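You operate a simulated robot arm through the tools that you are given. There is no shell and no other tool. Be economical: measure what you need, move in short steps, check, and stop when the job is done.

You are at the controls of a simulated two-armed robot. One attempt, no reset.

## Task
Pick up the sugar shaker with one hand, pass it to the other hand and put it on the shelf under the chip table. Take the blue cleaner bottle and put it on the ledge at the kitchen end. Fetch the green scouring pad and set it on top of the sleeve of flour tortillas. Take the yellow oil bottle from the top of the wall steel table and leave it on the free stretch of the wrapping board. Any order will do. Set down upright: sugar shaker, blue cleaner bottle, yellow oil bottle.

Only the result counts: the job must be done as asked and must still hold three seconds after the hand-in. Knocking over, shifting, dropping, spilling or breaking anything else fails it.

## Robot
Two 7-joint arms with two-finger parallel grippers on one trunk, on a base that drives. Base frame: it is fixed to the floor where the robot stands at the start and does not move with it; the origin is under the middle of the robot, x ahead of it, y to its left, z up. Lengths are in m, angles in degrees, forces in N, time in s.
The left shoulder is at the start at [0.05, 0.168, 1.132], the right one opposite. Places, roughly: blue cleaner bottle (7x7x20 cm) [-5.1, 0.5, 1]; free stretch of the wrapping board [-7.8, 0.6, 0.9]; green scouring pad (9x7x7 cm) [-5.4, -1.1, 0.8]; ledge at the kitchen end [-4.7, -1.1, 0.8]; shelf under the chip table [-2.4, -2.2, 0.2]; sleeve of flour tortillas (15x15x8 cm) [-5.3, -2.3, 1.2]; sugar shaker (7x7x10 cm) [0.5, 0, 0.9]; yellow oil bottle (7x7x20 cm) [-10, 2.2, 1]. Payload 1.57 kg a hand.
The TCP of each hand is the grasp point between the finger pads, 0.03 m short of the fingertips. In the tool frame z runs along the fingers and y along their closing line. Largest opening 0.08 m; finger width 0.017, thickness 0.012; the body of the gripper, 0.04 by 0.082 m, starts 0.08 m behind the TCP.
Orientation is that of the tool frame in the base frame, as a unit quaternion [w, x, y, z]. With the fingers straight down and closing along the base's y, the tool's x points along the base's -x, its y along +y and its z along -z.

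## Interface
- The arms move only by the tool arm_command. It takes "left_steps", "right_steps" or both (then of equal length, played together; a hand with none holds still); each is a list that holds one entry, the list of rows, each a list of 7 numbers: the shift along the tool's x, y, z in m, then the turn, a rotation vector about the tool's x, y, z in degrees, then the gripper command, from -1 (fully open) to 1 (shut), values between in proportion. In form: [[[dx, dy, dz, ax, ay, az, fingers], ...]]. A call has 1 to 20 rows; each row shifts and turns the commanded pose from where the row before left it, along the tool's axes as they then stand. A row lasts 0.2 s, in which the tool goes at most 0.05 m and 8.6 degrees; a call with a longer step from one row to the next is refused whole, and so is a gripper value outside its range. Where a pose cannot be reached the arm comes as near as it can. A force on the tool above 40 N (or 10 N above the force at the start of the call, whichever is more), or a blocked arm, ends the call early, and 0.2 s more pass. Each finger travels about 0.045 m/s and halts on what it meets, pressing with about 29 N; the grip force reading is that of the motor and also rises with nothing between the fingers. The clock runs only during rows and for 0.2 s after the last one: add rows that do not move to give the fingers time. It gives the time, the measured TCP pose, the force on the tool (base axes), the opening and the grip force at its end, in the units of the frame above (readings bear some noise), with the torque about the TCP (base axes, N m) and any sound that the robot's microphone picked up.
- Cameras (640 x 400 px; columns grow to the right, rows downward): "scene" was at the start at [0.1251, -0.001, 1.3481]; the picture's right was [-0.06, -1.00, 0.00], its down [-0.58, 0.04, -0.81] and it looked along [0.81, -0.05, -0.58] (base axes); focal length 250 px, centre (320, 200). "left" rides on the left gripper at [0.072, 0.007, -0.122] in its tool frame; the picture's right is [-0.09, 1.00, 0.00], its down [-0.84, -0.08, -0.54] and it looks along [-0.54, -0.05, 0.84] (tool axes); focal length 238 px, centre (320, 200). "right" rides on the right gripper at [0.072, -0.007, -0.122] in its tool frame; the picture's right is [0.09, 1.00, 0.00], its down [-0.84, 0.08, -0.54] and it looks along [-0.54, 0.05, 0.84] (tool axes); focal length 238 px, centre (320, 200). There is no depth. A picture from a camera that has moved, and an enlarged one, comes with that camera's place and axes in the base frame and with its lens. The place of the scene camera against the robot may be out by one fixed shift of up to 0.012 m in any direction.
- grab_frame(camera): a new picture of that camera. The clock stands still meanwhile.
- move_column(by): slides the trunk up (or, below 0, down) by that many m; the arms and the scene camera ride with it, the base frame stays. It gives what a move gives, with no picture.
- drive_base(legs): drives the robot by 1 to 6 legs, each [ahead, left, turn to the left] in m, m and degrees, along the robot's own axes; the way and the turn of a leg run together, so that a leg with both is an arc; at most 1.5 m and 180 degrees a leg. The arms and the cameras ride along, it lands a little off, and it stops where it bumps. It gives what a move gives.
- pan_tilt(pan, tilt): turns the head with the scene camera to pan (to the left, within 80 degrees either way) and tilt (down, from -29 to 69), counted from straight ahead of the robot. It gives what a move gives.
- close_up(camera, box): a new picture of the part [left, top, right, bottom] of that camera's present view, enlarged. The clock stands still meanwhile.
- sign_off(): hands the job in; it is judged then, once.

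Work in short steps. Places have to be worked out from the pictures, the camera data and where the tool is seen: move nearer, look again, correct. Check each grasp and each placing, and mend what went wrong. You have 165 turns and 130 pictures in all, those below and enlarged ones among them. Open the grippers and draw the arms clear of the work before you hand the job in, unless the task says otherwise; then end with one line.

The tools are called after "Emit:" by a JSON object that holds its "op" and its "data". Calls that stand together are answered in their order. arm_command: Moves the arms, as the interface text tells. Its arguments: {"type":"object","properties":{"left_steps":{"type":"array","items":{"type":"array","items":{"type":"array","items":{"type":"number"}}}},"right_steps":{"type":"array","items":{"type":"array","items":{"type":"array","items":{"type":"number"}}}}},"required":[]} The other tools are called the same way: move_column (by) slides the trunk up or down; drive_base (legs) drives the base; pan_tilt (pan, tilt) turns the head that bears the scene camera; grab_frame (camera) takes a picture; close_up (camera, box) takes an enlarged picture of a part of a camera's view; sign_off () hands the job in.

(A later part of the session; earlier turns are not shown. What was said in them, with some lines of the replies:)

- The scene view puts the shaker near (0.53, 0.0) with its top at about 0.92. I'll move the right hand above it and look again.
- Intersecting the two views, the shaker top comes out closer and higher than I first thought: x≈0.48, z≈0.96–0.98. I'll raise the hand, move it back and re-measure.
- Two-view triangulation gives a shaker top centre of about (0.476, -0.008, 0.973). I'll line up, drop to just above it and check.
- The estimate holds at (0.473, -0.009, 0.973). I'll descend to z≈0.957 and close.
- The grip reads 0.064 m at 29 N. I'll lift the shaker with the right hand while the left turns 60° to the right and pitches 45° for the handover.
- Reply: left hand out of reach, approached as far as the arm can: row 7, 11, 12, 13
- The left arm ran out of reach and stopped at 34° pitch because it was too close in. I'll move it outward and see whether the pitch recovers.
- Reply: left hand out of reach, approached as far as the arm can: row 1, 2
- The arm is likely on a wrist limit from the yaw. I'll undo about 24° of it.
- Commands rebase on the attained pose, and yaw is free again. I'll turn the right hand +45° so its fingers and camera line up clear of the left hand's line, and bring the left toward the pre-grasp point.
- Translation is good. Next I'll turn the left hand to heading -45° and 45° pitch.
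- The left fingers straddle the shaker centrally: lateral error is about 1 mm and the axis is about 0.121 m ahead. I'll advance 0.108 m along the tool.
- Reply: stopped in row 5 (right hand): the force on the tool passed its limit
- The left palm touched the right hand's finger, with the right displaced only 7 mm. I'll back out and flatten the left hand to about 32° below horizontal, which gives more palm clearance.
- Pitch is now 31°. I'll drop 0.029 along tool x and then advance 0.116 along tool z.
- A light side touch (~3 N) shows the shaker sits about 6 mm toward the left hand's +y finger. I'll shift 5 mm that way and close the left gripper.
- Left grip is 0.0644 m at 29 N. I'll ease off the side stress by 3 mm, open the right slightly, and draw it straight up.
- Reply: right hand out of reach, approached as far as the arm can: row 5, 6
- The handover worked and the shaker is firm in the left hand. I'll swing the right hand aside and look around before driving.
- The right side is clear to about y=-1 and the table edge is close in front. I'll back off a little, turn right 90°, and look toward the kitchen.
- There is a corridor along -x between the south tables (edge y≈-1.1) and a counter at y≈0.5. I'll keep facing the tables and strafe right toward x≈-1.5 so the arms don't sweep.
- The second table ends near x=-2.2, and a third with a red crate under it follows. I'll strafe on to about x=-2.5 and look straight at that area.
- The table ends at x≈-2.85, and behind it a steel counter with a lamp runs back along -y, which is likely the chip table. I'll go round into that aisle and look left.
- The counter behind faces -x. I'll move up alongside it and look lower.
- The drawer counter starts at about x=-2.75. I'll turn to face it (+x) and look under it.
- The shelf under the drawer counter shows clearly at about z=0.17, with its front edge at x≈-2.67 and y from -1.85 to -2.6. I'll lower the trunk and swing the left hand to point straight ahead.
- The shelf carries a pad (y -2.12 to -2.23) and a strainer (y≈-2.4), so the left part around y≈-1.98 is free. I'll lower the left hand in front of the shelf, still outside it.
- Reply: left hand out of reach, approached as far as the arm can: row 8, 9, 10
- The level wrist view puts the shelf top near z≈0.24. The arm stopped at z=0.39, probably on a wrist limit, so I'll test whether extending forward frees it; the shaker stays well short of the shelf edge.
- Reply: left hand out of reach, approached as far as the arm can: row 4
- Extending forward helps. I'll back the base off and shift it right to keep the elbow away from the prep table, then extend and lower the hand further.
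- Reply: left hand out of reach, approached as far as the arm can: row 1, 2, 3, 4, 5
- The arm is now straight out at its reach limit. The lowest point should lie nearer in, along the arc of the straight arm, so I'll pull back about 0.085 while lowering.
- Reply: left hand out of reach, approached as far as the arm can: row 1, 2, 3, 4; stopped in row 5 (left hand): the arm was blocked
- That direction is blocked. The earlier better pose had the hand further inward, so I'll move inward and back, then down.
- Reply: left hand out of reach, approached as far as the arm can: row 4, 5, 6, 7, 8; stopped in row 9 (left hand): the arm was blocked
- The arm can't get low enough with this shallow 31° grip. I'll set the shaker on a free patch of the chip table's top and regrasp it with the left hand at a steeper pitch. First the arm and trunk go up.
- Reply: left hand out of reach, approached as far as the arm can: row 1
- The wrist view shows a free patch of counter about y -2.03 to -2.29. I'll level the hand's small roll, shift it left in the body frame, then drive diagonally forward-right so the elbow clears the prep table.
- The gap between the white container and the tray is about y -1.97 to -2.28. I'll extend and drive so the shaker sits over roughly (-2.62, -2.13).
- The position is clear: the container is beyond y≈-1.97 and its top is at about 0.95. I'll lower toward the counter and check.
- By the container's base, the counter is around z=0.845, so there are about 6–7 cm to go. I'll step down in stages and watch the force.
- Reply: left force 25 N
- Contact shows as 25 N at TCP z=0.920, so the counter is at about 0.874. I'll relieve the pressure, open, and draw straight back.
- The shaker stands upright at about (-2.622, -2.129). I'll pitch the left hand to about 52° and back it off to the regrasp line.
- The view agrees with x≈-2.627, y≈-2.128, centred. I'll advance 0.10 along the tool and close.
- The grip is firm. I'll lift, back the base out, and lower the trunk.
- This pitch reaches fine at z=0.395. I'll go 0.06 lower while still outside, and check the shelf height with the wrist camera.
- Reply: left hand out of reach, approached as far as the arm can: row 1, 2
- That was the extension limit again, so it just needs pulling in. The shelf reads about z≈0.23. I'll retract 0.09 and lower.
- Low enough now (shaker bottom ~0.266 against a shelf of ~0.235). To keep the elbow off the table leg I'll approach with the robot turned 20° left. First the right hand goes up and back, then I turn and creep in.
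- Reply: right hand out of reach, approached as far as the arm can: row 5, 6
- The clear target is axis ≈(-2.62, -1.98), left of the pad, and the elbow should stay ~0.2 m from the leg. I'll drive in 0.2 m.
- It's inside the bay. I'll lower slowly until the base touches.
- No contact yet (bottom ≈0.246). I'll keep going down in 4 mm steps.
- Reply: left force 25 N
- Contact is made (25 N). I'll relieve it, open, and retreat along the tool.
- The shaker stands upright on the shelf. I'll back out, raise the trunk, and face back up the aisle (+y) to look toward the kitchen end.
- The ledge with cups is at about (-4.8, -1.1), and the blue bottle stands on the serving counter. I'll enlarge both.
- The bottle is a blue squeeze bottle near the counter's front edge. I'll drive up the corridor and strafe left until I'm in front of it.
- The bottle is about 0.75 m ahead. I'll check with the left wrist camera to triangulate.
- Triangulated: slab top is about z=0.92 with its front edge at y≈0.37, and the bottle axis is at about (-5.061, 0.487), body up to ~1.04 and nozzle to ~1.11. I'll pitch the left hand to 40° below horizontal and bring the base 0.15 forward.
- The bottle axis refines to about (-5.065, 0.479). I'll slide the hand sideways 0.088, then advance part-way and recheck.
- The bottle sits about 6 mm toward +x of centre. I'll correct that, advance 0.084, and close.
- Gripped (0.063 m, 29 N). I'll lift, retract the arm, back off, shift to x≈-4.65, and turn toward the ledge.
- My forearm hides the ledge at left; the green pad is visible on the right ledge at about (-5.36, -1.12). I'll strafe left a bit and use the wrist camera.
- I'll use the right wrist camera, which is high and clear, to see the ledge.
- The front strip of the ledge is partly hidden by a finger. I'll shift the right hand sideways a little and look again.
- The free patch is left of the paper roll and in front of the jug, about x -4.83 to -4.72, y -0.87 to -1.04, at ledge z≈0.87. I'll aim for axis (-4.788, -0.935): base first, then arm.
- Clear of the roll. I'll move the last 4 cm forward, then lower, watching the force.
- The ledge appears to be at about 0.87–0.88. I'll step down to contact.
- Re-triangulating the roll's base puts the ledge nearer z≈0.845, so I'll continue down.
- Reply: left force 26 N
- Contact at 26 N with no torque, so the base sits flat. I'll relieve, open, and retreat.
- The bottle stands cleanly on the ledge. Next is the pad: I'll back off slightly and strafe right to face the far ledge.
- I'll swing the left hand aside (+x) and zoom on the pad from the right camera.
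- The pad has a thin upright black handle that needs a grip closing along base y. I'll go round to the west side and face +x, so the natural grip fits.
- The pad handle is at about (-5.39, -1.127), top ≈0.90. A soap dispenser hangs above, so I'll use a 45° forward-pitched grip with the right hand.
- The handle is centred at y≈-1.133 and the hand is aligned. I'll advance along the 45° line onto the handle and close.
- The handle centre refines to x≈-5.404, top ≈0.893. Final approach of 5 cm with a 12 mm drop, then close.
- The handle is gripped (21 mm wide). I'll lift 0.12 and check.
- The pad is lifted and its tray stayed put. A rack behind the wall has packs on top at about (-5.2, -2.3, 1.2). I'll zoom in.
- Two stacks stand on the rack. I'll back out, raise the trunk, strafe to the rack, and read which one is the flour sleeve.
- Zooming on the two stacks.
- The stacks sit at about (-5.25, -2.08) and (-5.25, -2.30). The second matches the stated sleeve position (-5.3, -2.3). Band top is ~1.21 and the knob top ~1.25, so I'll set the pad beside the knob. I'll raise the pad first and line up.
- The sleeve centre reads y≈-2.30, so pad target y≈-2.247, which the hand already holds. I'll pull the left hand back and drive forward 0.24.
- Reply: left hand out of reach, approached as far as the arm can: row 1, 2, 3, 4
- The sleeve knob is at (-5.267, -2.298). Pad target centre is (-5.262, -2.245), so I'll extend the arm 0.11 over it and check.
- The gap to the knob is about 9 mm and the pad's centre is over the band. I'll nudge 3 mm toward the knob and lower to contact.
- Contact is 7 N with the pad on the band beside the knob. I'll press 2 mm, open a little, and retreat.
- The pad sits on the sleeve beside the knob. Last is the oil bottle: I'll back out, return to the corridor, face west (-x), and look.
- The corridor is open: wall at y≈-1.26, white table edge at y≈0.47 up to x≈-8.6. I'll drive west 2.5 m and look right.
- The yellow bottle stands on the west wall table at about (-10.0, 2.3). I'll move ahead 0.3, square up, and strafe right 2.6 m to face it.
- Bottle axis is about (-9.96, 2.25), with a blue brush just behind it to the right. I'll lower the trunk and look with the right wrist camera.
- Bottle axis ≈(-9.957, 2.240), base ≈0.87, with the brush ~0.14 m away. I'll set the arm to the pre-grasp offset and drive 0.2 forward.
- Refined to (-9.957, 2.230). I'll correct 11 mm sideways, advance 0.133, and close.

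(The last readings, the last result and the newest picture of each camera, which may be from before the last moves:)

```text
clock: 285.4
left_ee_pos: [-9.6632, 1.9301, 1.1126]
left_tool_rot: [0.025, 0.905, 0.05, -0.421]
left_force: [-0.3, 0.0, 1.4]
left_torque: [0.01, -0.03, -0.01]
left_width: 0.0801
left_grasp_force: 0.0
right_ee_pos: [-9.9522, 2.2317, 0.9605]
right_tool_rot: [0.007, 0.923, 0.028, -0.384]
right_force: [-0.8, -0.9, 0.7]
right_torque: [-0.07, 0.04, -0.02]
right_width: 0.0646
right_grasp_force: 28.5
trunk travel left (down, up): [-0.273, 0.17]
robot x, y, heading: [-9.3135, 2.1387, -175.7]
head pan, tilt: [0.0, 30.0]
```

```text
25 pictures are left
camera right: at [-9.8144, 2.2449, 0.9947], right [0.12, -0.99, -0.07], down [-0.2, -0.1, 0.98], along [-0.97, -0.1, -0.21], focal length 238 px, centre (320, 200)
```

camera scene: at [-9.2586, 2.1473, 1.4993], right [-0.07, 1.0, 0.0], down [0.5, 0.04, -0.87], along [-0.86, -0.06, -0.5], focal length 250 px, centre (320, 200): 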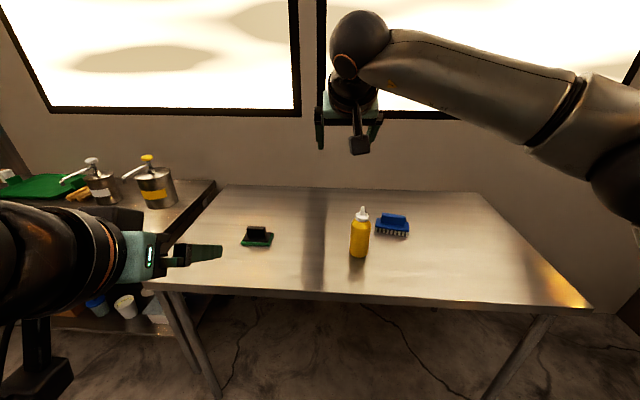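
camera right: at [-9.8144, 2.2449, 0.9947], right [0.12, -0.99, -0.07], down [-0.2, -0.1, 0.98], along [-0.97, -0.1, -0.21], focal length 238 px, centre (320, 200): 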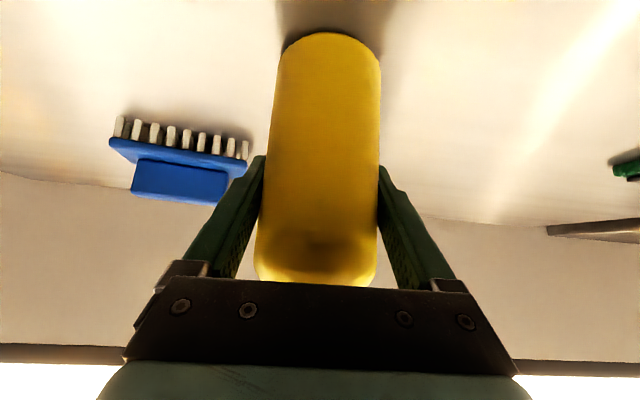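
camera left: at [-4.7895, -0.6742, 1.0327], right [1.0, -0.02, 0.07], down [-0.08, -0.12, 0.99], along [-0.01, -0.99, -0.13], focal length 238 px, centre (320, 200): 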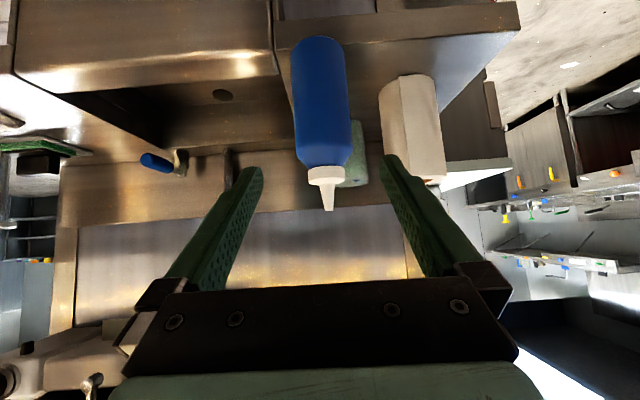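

Gripped. I'll lift, retract, and drive back to the corridor, then face the white table (+y).

Emit:
{"op": "arm_command", "data": {"right_steps": [[[-0.0249, 0, -0.0247, 0, 0, 0, 1], [-0.0249, 0, -0.0247, 0, 0, 0, 1], [-0.0249, 0, -0.0247, 0, 0, 0, 1], [0.0246, 0, -0.0248, 0, 0, 0, 1], [0.0246, 0, -0.0248, 0, 0, 0, 1], [0.0246, 0, -0.0248, 0, 0, 0, 1], [0, 0, 0, 0, 0, 0, 1]]]}}

Emit:
{"op": "drive_base", "data": {"legs": [[-0.2, 0, -4.3], [0, 1.3, 0], [0, 1.3, 0], [0, 0, -90]]}}

Emit:
{"op": "pan_tilt", "data": {"pan": -40, "tilt": 25}}

Emit:
{"op": "grab_frame", "data": {"camera": "scene"}}

```text
clock: 287.0
left_ee_pos: [-9.6634, 1.9312, 1.1132]
left_tool_rot: [0.025, 0.905, 0.05, -0.422]
left_force: [-0.8, 0.3, 0.0]
left_torque: [0.0, 0.0, 0.01]
left_width: 0.08
left_grasp_force: 0.0
right_ee_pos: [-9.8469, 2.2351, 1.0664]
right_tool_rot: [0.007, 0.923, 0.029, -0.385]
right_force: [0.0, -0.2, -3.2]
right_torque: [0.0, 0.04, 0.05]
right_width: 0.0642
right_grasp_force: 28.6
trunk travel left (down, up): [-0.273, 0.17]
robot x, y, heading: [-9.3123, 2.1425, -175.7]
head pan, tilt: [0.0, 30.0]
```

```text
clock: 304.6
left_ee_pos: [-9.2894, -0.0785, 1.1127]
left_tool_rot: [-0.288, 0.661, -0.62, -0.309]
left_force: [0.6, -0.6, -0.2]
left_torque: [0.0, -0.03, -0.01]
left_width: 0.0799
left_grasp_force: 0.1
right_ee_pos: [-8.9767, 0.0924, 1.0662]
right_tool_rot: [-0.273, 0.658, -0.648, -0.271]
right_force: [0.5, 0.0, -3.5]
right_torque: [0.01, 0.0, 0.02]
right_width: 0.0645
right_grasp_force: 29.2
trunk travel left (down, up): [-0.273, 0.17]
robot x, y, heading: [-9.0995, -0.4318, 91.7]
head pan, tilt: [0.0, 30.0]
```

```text
clock: 305.6
left_ee_pos: [-9.2911, -0.0785, 1.1124]
left_tool_rot: [-0.288, 0.661, -0.62, -0.309]
left_force: [0.5, -0.1, 1.0]
left_torque: [-0.03, 0.04, 0.0]
left_width: 0.0801
left_grasp_force: 0.1
right_ee_pos: [-8.9762, 0.0912, 1.0665]
right_tool_rot: [-0.273, 0.658, -0.648, -0.271]
right_force: [0.1, 0.6, -2.6]
right_torque: [-0.01, 0.02, -0.04]
right_width: 0.0641
right_grasp_force: 29.0
trunk travel left (down, up): [-0.273, 0.17]
robot x, y, heading: [-9.0974, -0.4363, 91.6]
head pan, tilt: [-40.0, 25.0]
```

```text
24 pictures are left
camera scene: at [-9.0445, -0.3209, 1.3373], right [0.78, -0.62, 0.0], down [-0.26, -0.33, -0.91], along [0.56, 0.71, -0.42], focal length 250 px, centre (320, 200)
```

scene: 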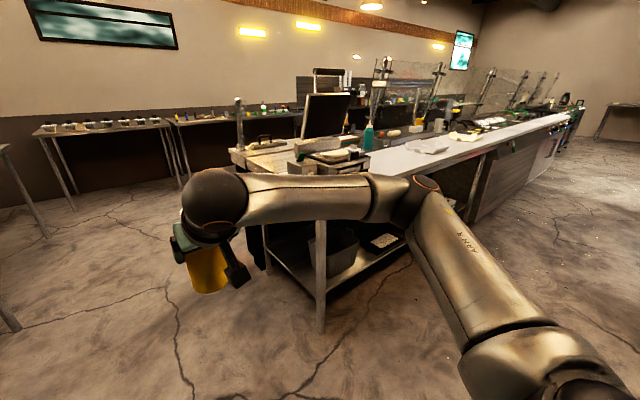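

The white wrapping board runs along the table's front further east. I'll strafe right 1.3 m and look straight at it.

Emit:
{"op": "drive_base", "data": {"legs": [[0, -1.3, -1.6]]}}

Emit:
{"op": "pan_tilt", "data": {"pan": 15, "tilt": 30}}

Emit:
{"op": "grab_frame", "data": {"camera": "scene"}}

Emit:
{"op": "grab_frame", "data": {"camera": "right"}}

```text
clock: 312.1
left_ee_pos: [-8.0059, -0.0321, 1.1127]
left_tool_rot: [-0.284, 0.668, -0.612, -0.313]
left_force: [-0.3, 0.3, 0.3]
left_torque: [0.01, 0.04, -0.01]
left_width: 0.08
left_grasp_force: 0.0
right_ee_pos: [-7.696, 0.1462, 1.0662]
right_tool_rot: [-0.27, 0.666, -0.64, -0.273]
right_force: [0.5, 0.2, -3.8]
right_torque: [0.0, -0.01, 0.0]
right_width: 0.0646
right_grasp_force: 29.1
trunk travel left (down, up): [-0.273, 0.17]
robot x, y, heading: [-7.8069, -0.3874, 93.0]
head pan, tilt: [-40.0, 25.0]
```

```text
clock: 313.4
left_ee_pos: [-8.0063, -0.0315, 1.1126]
left_tool_rot: [-0.285, 0.667, -0.613, -0.312]
left_force: [0.7, 0.2, -0.4]
left_torque: [0.02, -0.02, -0.01]
left_width: 0.08
left_grasp_force: 0.1
right_ee_pos: [-7.6963, 0.1449, 1.0665]
right_tool_rot: [-0.27, 0.666, -0.639, -0.274]
right_force: [-0.3, -0.3, -3.4]
right_torque: [-0.05, -0.02, -0.03]
right_width: 0.0643
right_grasp_force: 28.8
trunk travel left (down, up): [-0.273, 0.17]
robot x, y, heading: [-7.8052, -0.3869, 93.0]
head pan, tilt: [15.0, 30.0]
```

```text
23 pictures are left
camera scene: at [-7.8382, -0.2561, 1.3293], right [0.95, 0.31, 0.0], down [0.15, -0.48, -0.87], along [-0.27, 0.82, -0.5], focal length 250 px, centre (320, 200)
```

scene: 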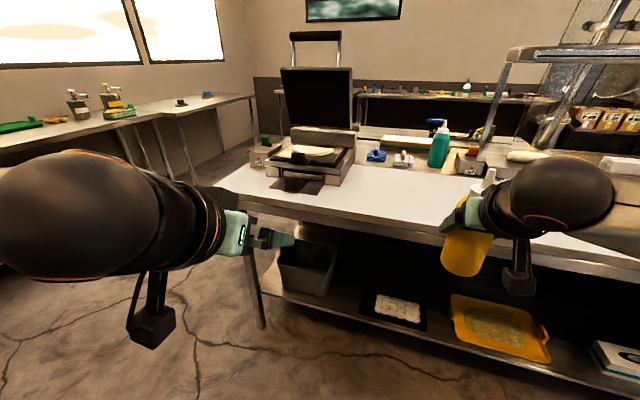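

```text
22 pictures are left
camera right: at [-7.6845, 0.0077, 1.1002], right [-0.99, -0.1, -0.07], down [-0.09, 0.2, 0.98], along [-0.08, 0.97, -0.21], focal length 238 px, centre (320, 200)
```

right: 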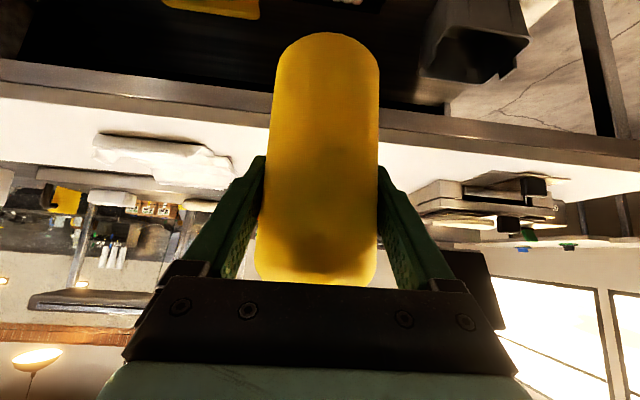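

The free stretch of the board is centred near (-7.8, 0.6), between the press (x<-8.05) and a cloth (x>-7.5). I'll drive ahead 0.3 and extend over (-7.78, 0.60).

Emit:
{"op": "drive_base", "data": {"legs": [[0.3, 0, 0]]}}

Emit:
{"op": "arm_command", "data": {"right_steps": [[[-0.0263, 0.0156, 0.0268, 0, 0, 0, 1], [-0.0263, 0.0156, 0.0268, 0, 0, 0, 1], [-0.0263, 0.0156, 0.0268, 0, 0, 0, 1], [-0.0263, 0.0156, 0.0268, 0, 0, 0, 1], [0, 0, 0, 0, 0, 0, 1]]]}}

Emit:
{"op": "grab_frame", "data": {"camera": "scene"}}

Emit:
{"op": "grab_frame", "data": {"camera": "right"}}

```text
clock: 315.4
left_ee_pos: [-8.0281, 0.2693, 1.1128]
left_tool_rot: [-0.282, 0.672, -0.608, -0.315]
left_force: [-0.1, -0.3, -0.3]
left_torque: [0.02, -0.03, 0.0]
left_width: 0.0801
left_grasp_force: 0.1
right_ee_pos: [-7.7208, 0.4496, 1.0654]
right_tool_rot: [-0.269, 0.669, -0.636, -0.275]
right_force: [-0.5, -0.3, -3.2]
right_torque: [0.0, 0.03, -0.03]
right_width: 0.0641
right_grasp_force: 29.1
trunk travel left (down, up): [-0.273, 0.17]
robot x, y, heading: [-7.8243, -0.0891, 93.6]
head pan, tilt: [15.0, 30.0]
```

```text
clock: 316.6
left_ee_pos: [-8.0284, 0.2687, 1.1137]
left_tool_rot: [-0.282, 0.672, -0.608, -0.314]
left_force: [-0.2, -0.4, -0.5]
left_torque: [0.0, 0.01, -0.03]
left_width: 0.0801
left_grasp_force: 0.1
right_ee_pos: [-7.7924, 0.5964, 1.0655]
right_tool_rot: [-0.268, 0.67, -0.636, -0.275]
right_force: [0.0, 0.1, -2.3]
right_torque: [-0.01, 0.01, -0.05]
right_width: 0.064
right_grasp_force: 29.6
trunk travel left (down, up): [-0.273, 0.17]
robot x, y, heading: [-7.8277, -0.0867, 93.7]
head pan, tilt: [15.0, 30.0]
```

```text
21 pictures are left
camera scene: at [-7.8568, 0.0455, 1.3293], right [0.95, 0.32, 0.0], down [0.16, -0.47, -0.87], along [-0.28, 0.82, -0.5], focal length 250 px, centre (320, 200)
```

scene: 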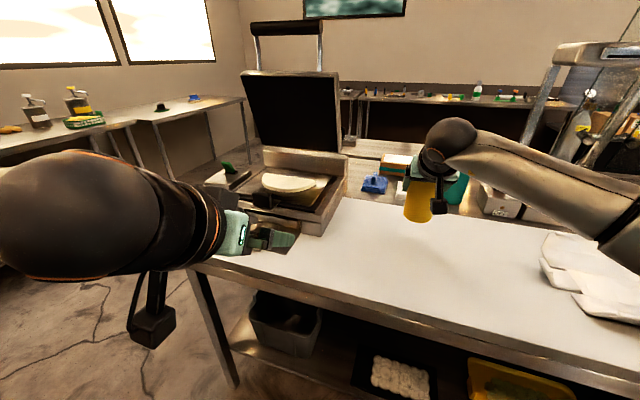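

```text
20 pictures are left
camera right: at [-7.7794, 0.4592, 1.0988], right [-0.99, -0.11, -0.08], down [-0.1, 0.2, 0.98], along [-0.1, 0.97, -0.21], focal length 238 px, centre (320, 200)
```

right: 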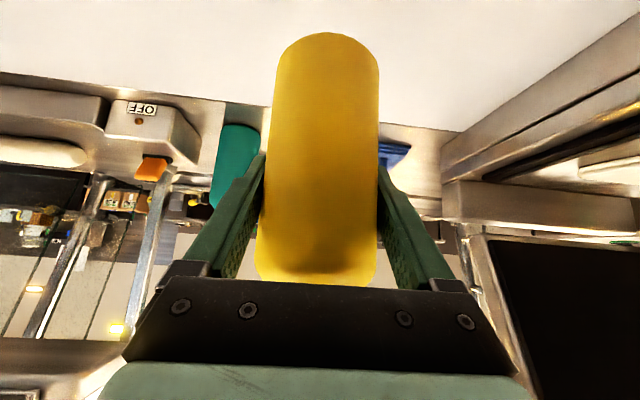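

The patch below is clear. I'll lower toward the board.

Emit:
{"op": "arm_command", "data": {"right_steps": [[[0.0249, 0, 0.0247, 0, 0, 0, 1], [0.0249, 0, 0.0247, 0, 0, 0, 1], [0.0036, 0, 0.0035, 0, 0, 0, 1], [0.0036, 0, 0.0035, 0, 0, 0, 1], [0, 0, 0, 0, 0, 0, 1]]]}}

Emit:
{"op": "grab_frame", "data": {"camera": "right"}}

```text
clock: 317.9
left_ee_pos: [-8.0268, 0.266, 1.1141]
left_tool_rot: [-0.283, 0.671, -0.608, -0.316]
left_force: [-0.4, 0.0, -0.5]
left_torque: [-0.01, 0.03, -0.04]
left_width: 0.08
left_grasp_force: 0.0
right_ee_pos: [-7.7892, 0.5958, 0.992]
right_tool_rot: [-0.272, 0.667, -0.635, -0.28]
right_force: [0.2, 1.8, 25.0]
right_torque: [-0.42, 0.4, -0.03]
right_width: 0.0642
right_grasp_force: 29.0
trunk travel left (down, up): [-0.273, 0.17]
robot x, y, heading: [-7.8239, -0.087, 93.5]
head pan, tilt: [15.0, 30.0]
```

```text
19 pictures are left
camera right: at [-7.7749, 0.4579, 1.0231], right [-0.99, -0.11, -0.07], down [-0.09, 0.19, 0.98], along [-0.1, 0.98, -0.2], focal length 238 px, centre (320, 200)
```

right: 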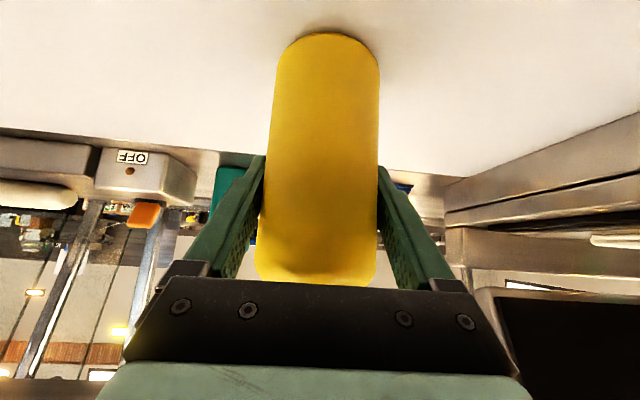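

Contact at 25 N (board top ≈0.90). I'll ease up, open gently, and retreat.

Emit:
{"op": "arm_command", "data": {"right_steps": [[[-0.0021, 0, -0.0021, 0, 0, 0, 1], [0, 0, 0, 0, 0, 0, 0.2], [0, 0, 0, 0, 0, 0, -0.7], [0, 0, 0, 0, 0, 0, -1], [0, 0, 0, 0, 0, 0, -1], [0, 0, -0.03, 0, 0, 0, -1], [0, 0, -0.04, 0, 0, 0, -1], [0, 0, -0.04, 0, 0, 0, -1], [0, 0, -0.03, 0, 0, 0, -1], [0, 0, 0, 0, 0, 0, -1]]]}}

Emit:
{"op": "grab_frame", "data": {"camera": "right"}}

Emit:
{"op": "grab_frame", "data": {"camera": "scene"}}

```text
clock: 320.1
left_ee_pos: [-8.0275, 0.2687, 1.1128]
left_tool_rot: [-0.282, 0.672, -0.608, -0.315]
left_force: [-0.2, -0.1, 0.1]
left_torque: [0.0, 0.03, -0.01]
left_width: 0.08
left_grasp_force: 0.0
right_ee_pos: [-7.7861, 0.4945, 1.0854]
right_tool_rot: [-0.269, 0.669, -0.636, -0.275]
right_force: [-1.4, 0.4, 0.4]
right_torque: [0.07, 0.01, 0.02]
right_width: 0.0799
right_grasp_force: 0.0
trunk travel left (down, up): [-0.273, 0.17]
robot x, y, heading: [-7.82, -0.0839, 93.5]
head pan, tilt: [15.0, 30.0]
```

```text
18 pictures are left
camera right: at [-7.7724, 0.358, 1.1197], right [-0.99, -0.11, -0.07], down [-0.1, 0.2, 0.98], along [-0.09, 0.97, -0.21], focal length 238 px, centre (320, 200)
```

right: 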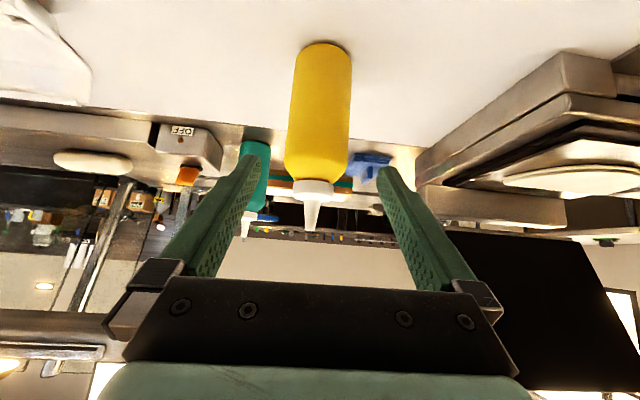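

```text
17 pictures are left
camera scene: at [-7.857, 0.0454, 1.3293], right [0.95, 0.32, 0.0], down [0.16, -0.47, -0.87], along [-0.28, 0.82, -0.5], focal length 250 px, centre (320, 200)
```

scene: 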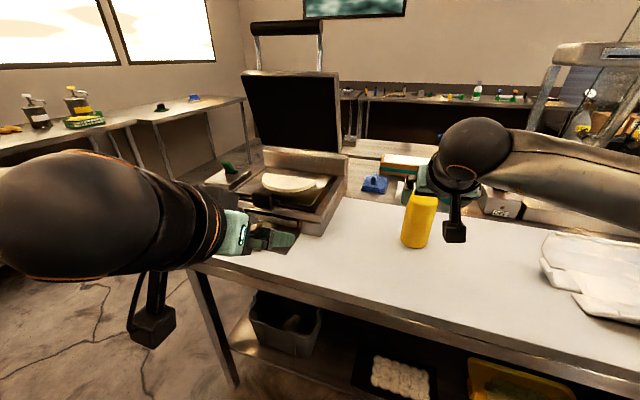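

The yellow bottle stands upright on the free board. I'll back the robot clear and take one last look.

Emit:
{"op": "drive_base", "data": {"legs": [[-0.4, 0, 0]]}}

Emit:
{"op": "grab_frame", "data": {"camera": "scene"}}

```text
clock: 322.5
left_ee_pos: [-8.0036, -0.1295, 1.1131]
left_tool_rot: [-0.282, 0.673, -0.607, -0.314]
left_force: [0.0, -0.3, -0.9]
left_torque: [0.03, 0.0, -0.01]
left_width: 0.0801
left_grasp_force: 0.0
right_ee_pos: [-7.763, 0.0997, 1.0868]
right_tool_rot: [-0.269, 0.67, -0.634, -0.276]
right_force: [1.1, -0.3, 0.5]
right_torque: [-0.03, -0.01, 0.0]
right_width: 0.0798
right_grasp_force: 0.1
trunk travel left (down, up): [-0.273, 0.17]
robot x, y, heading: [-7.7996, -0.4811, 94.1]
head pan, tilt: [15.0, 30.0]
```

```text
16 pictures are left
camera scene: at [-7.8318, -0.3508, 1.3294], right [0.95, 0.32, 0.0], down [0.16, -0.47, -0.87], along [-0.28, 0.82, -0.5], focal length 250 px, centre (320, 200)
```

scene: 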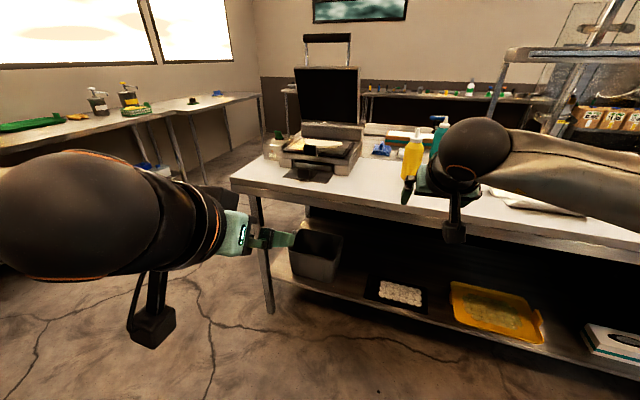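

All four items are placed, the grippers are open, and the arms are clear, so I'm handing in.

Emit:
{"op": "sign_off", "data": {}}

```text
The job is handed in.
```

All four items are placed and the job is handed in: the sugar shaker (passed hand to hand) is on the chip-table shelf, the blue bottle on the kitchen-end ledge, the green pad on the tortilla sleeve, which I picked from two identical ones by its stated position, and the yellow bottle on the wrapping board.
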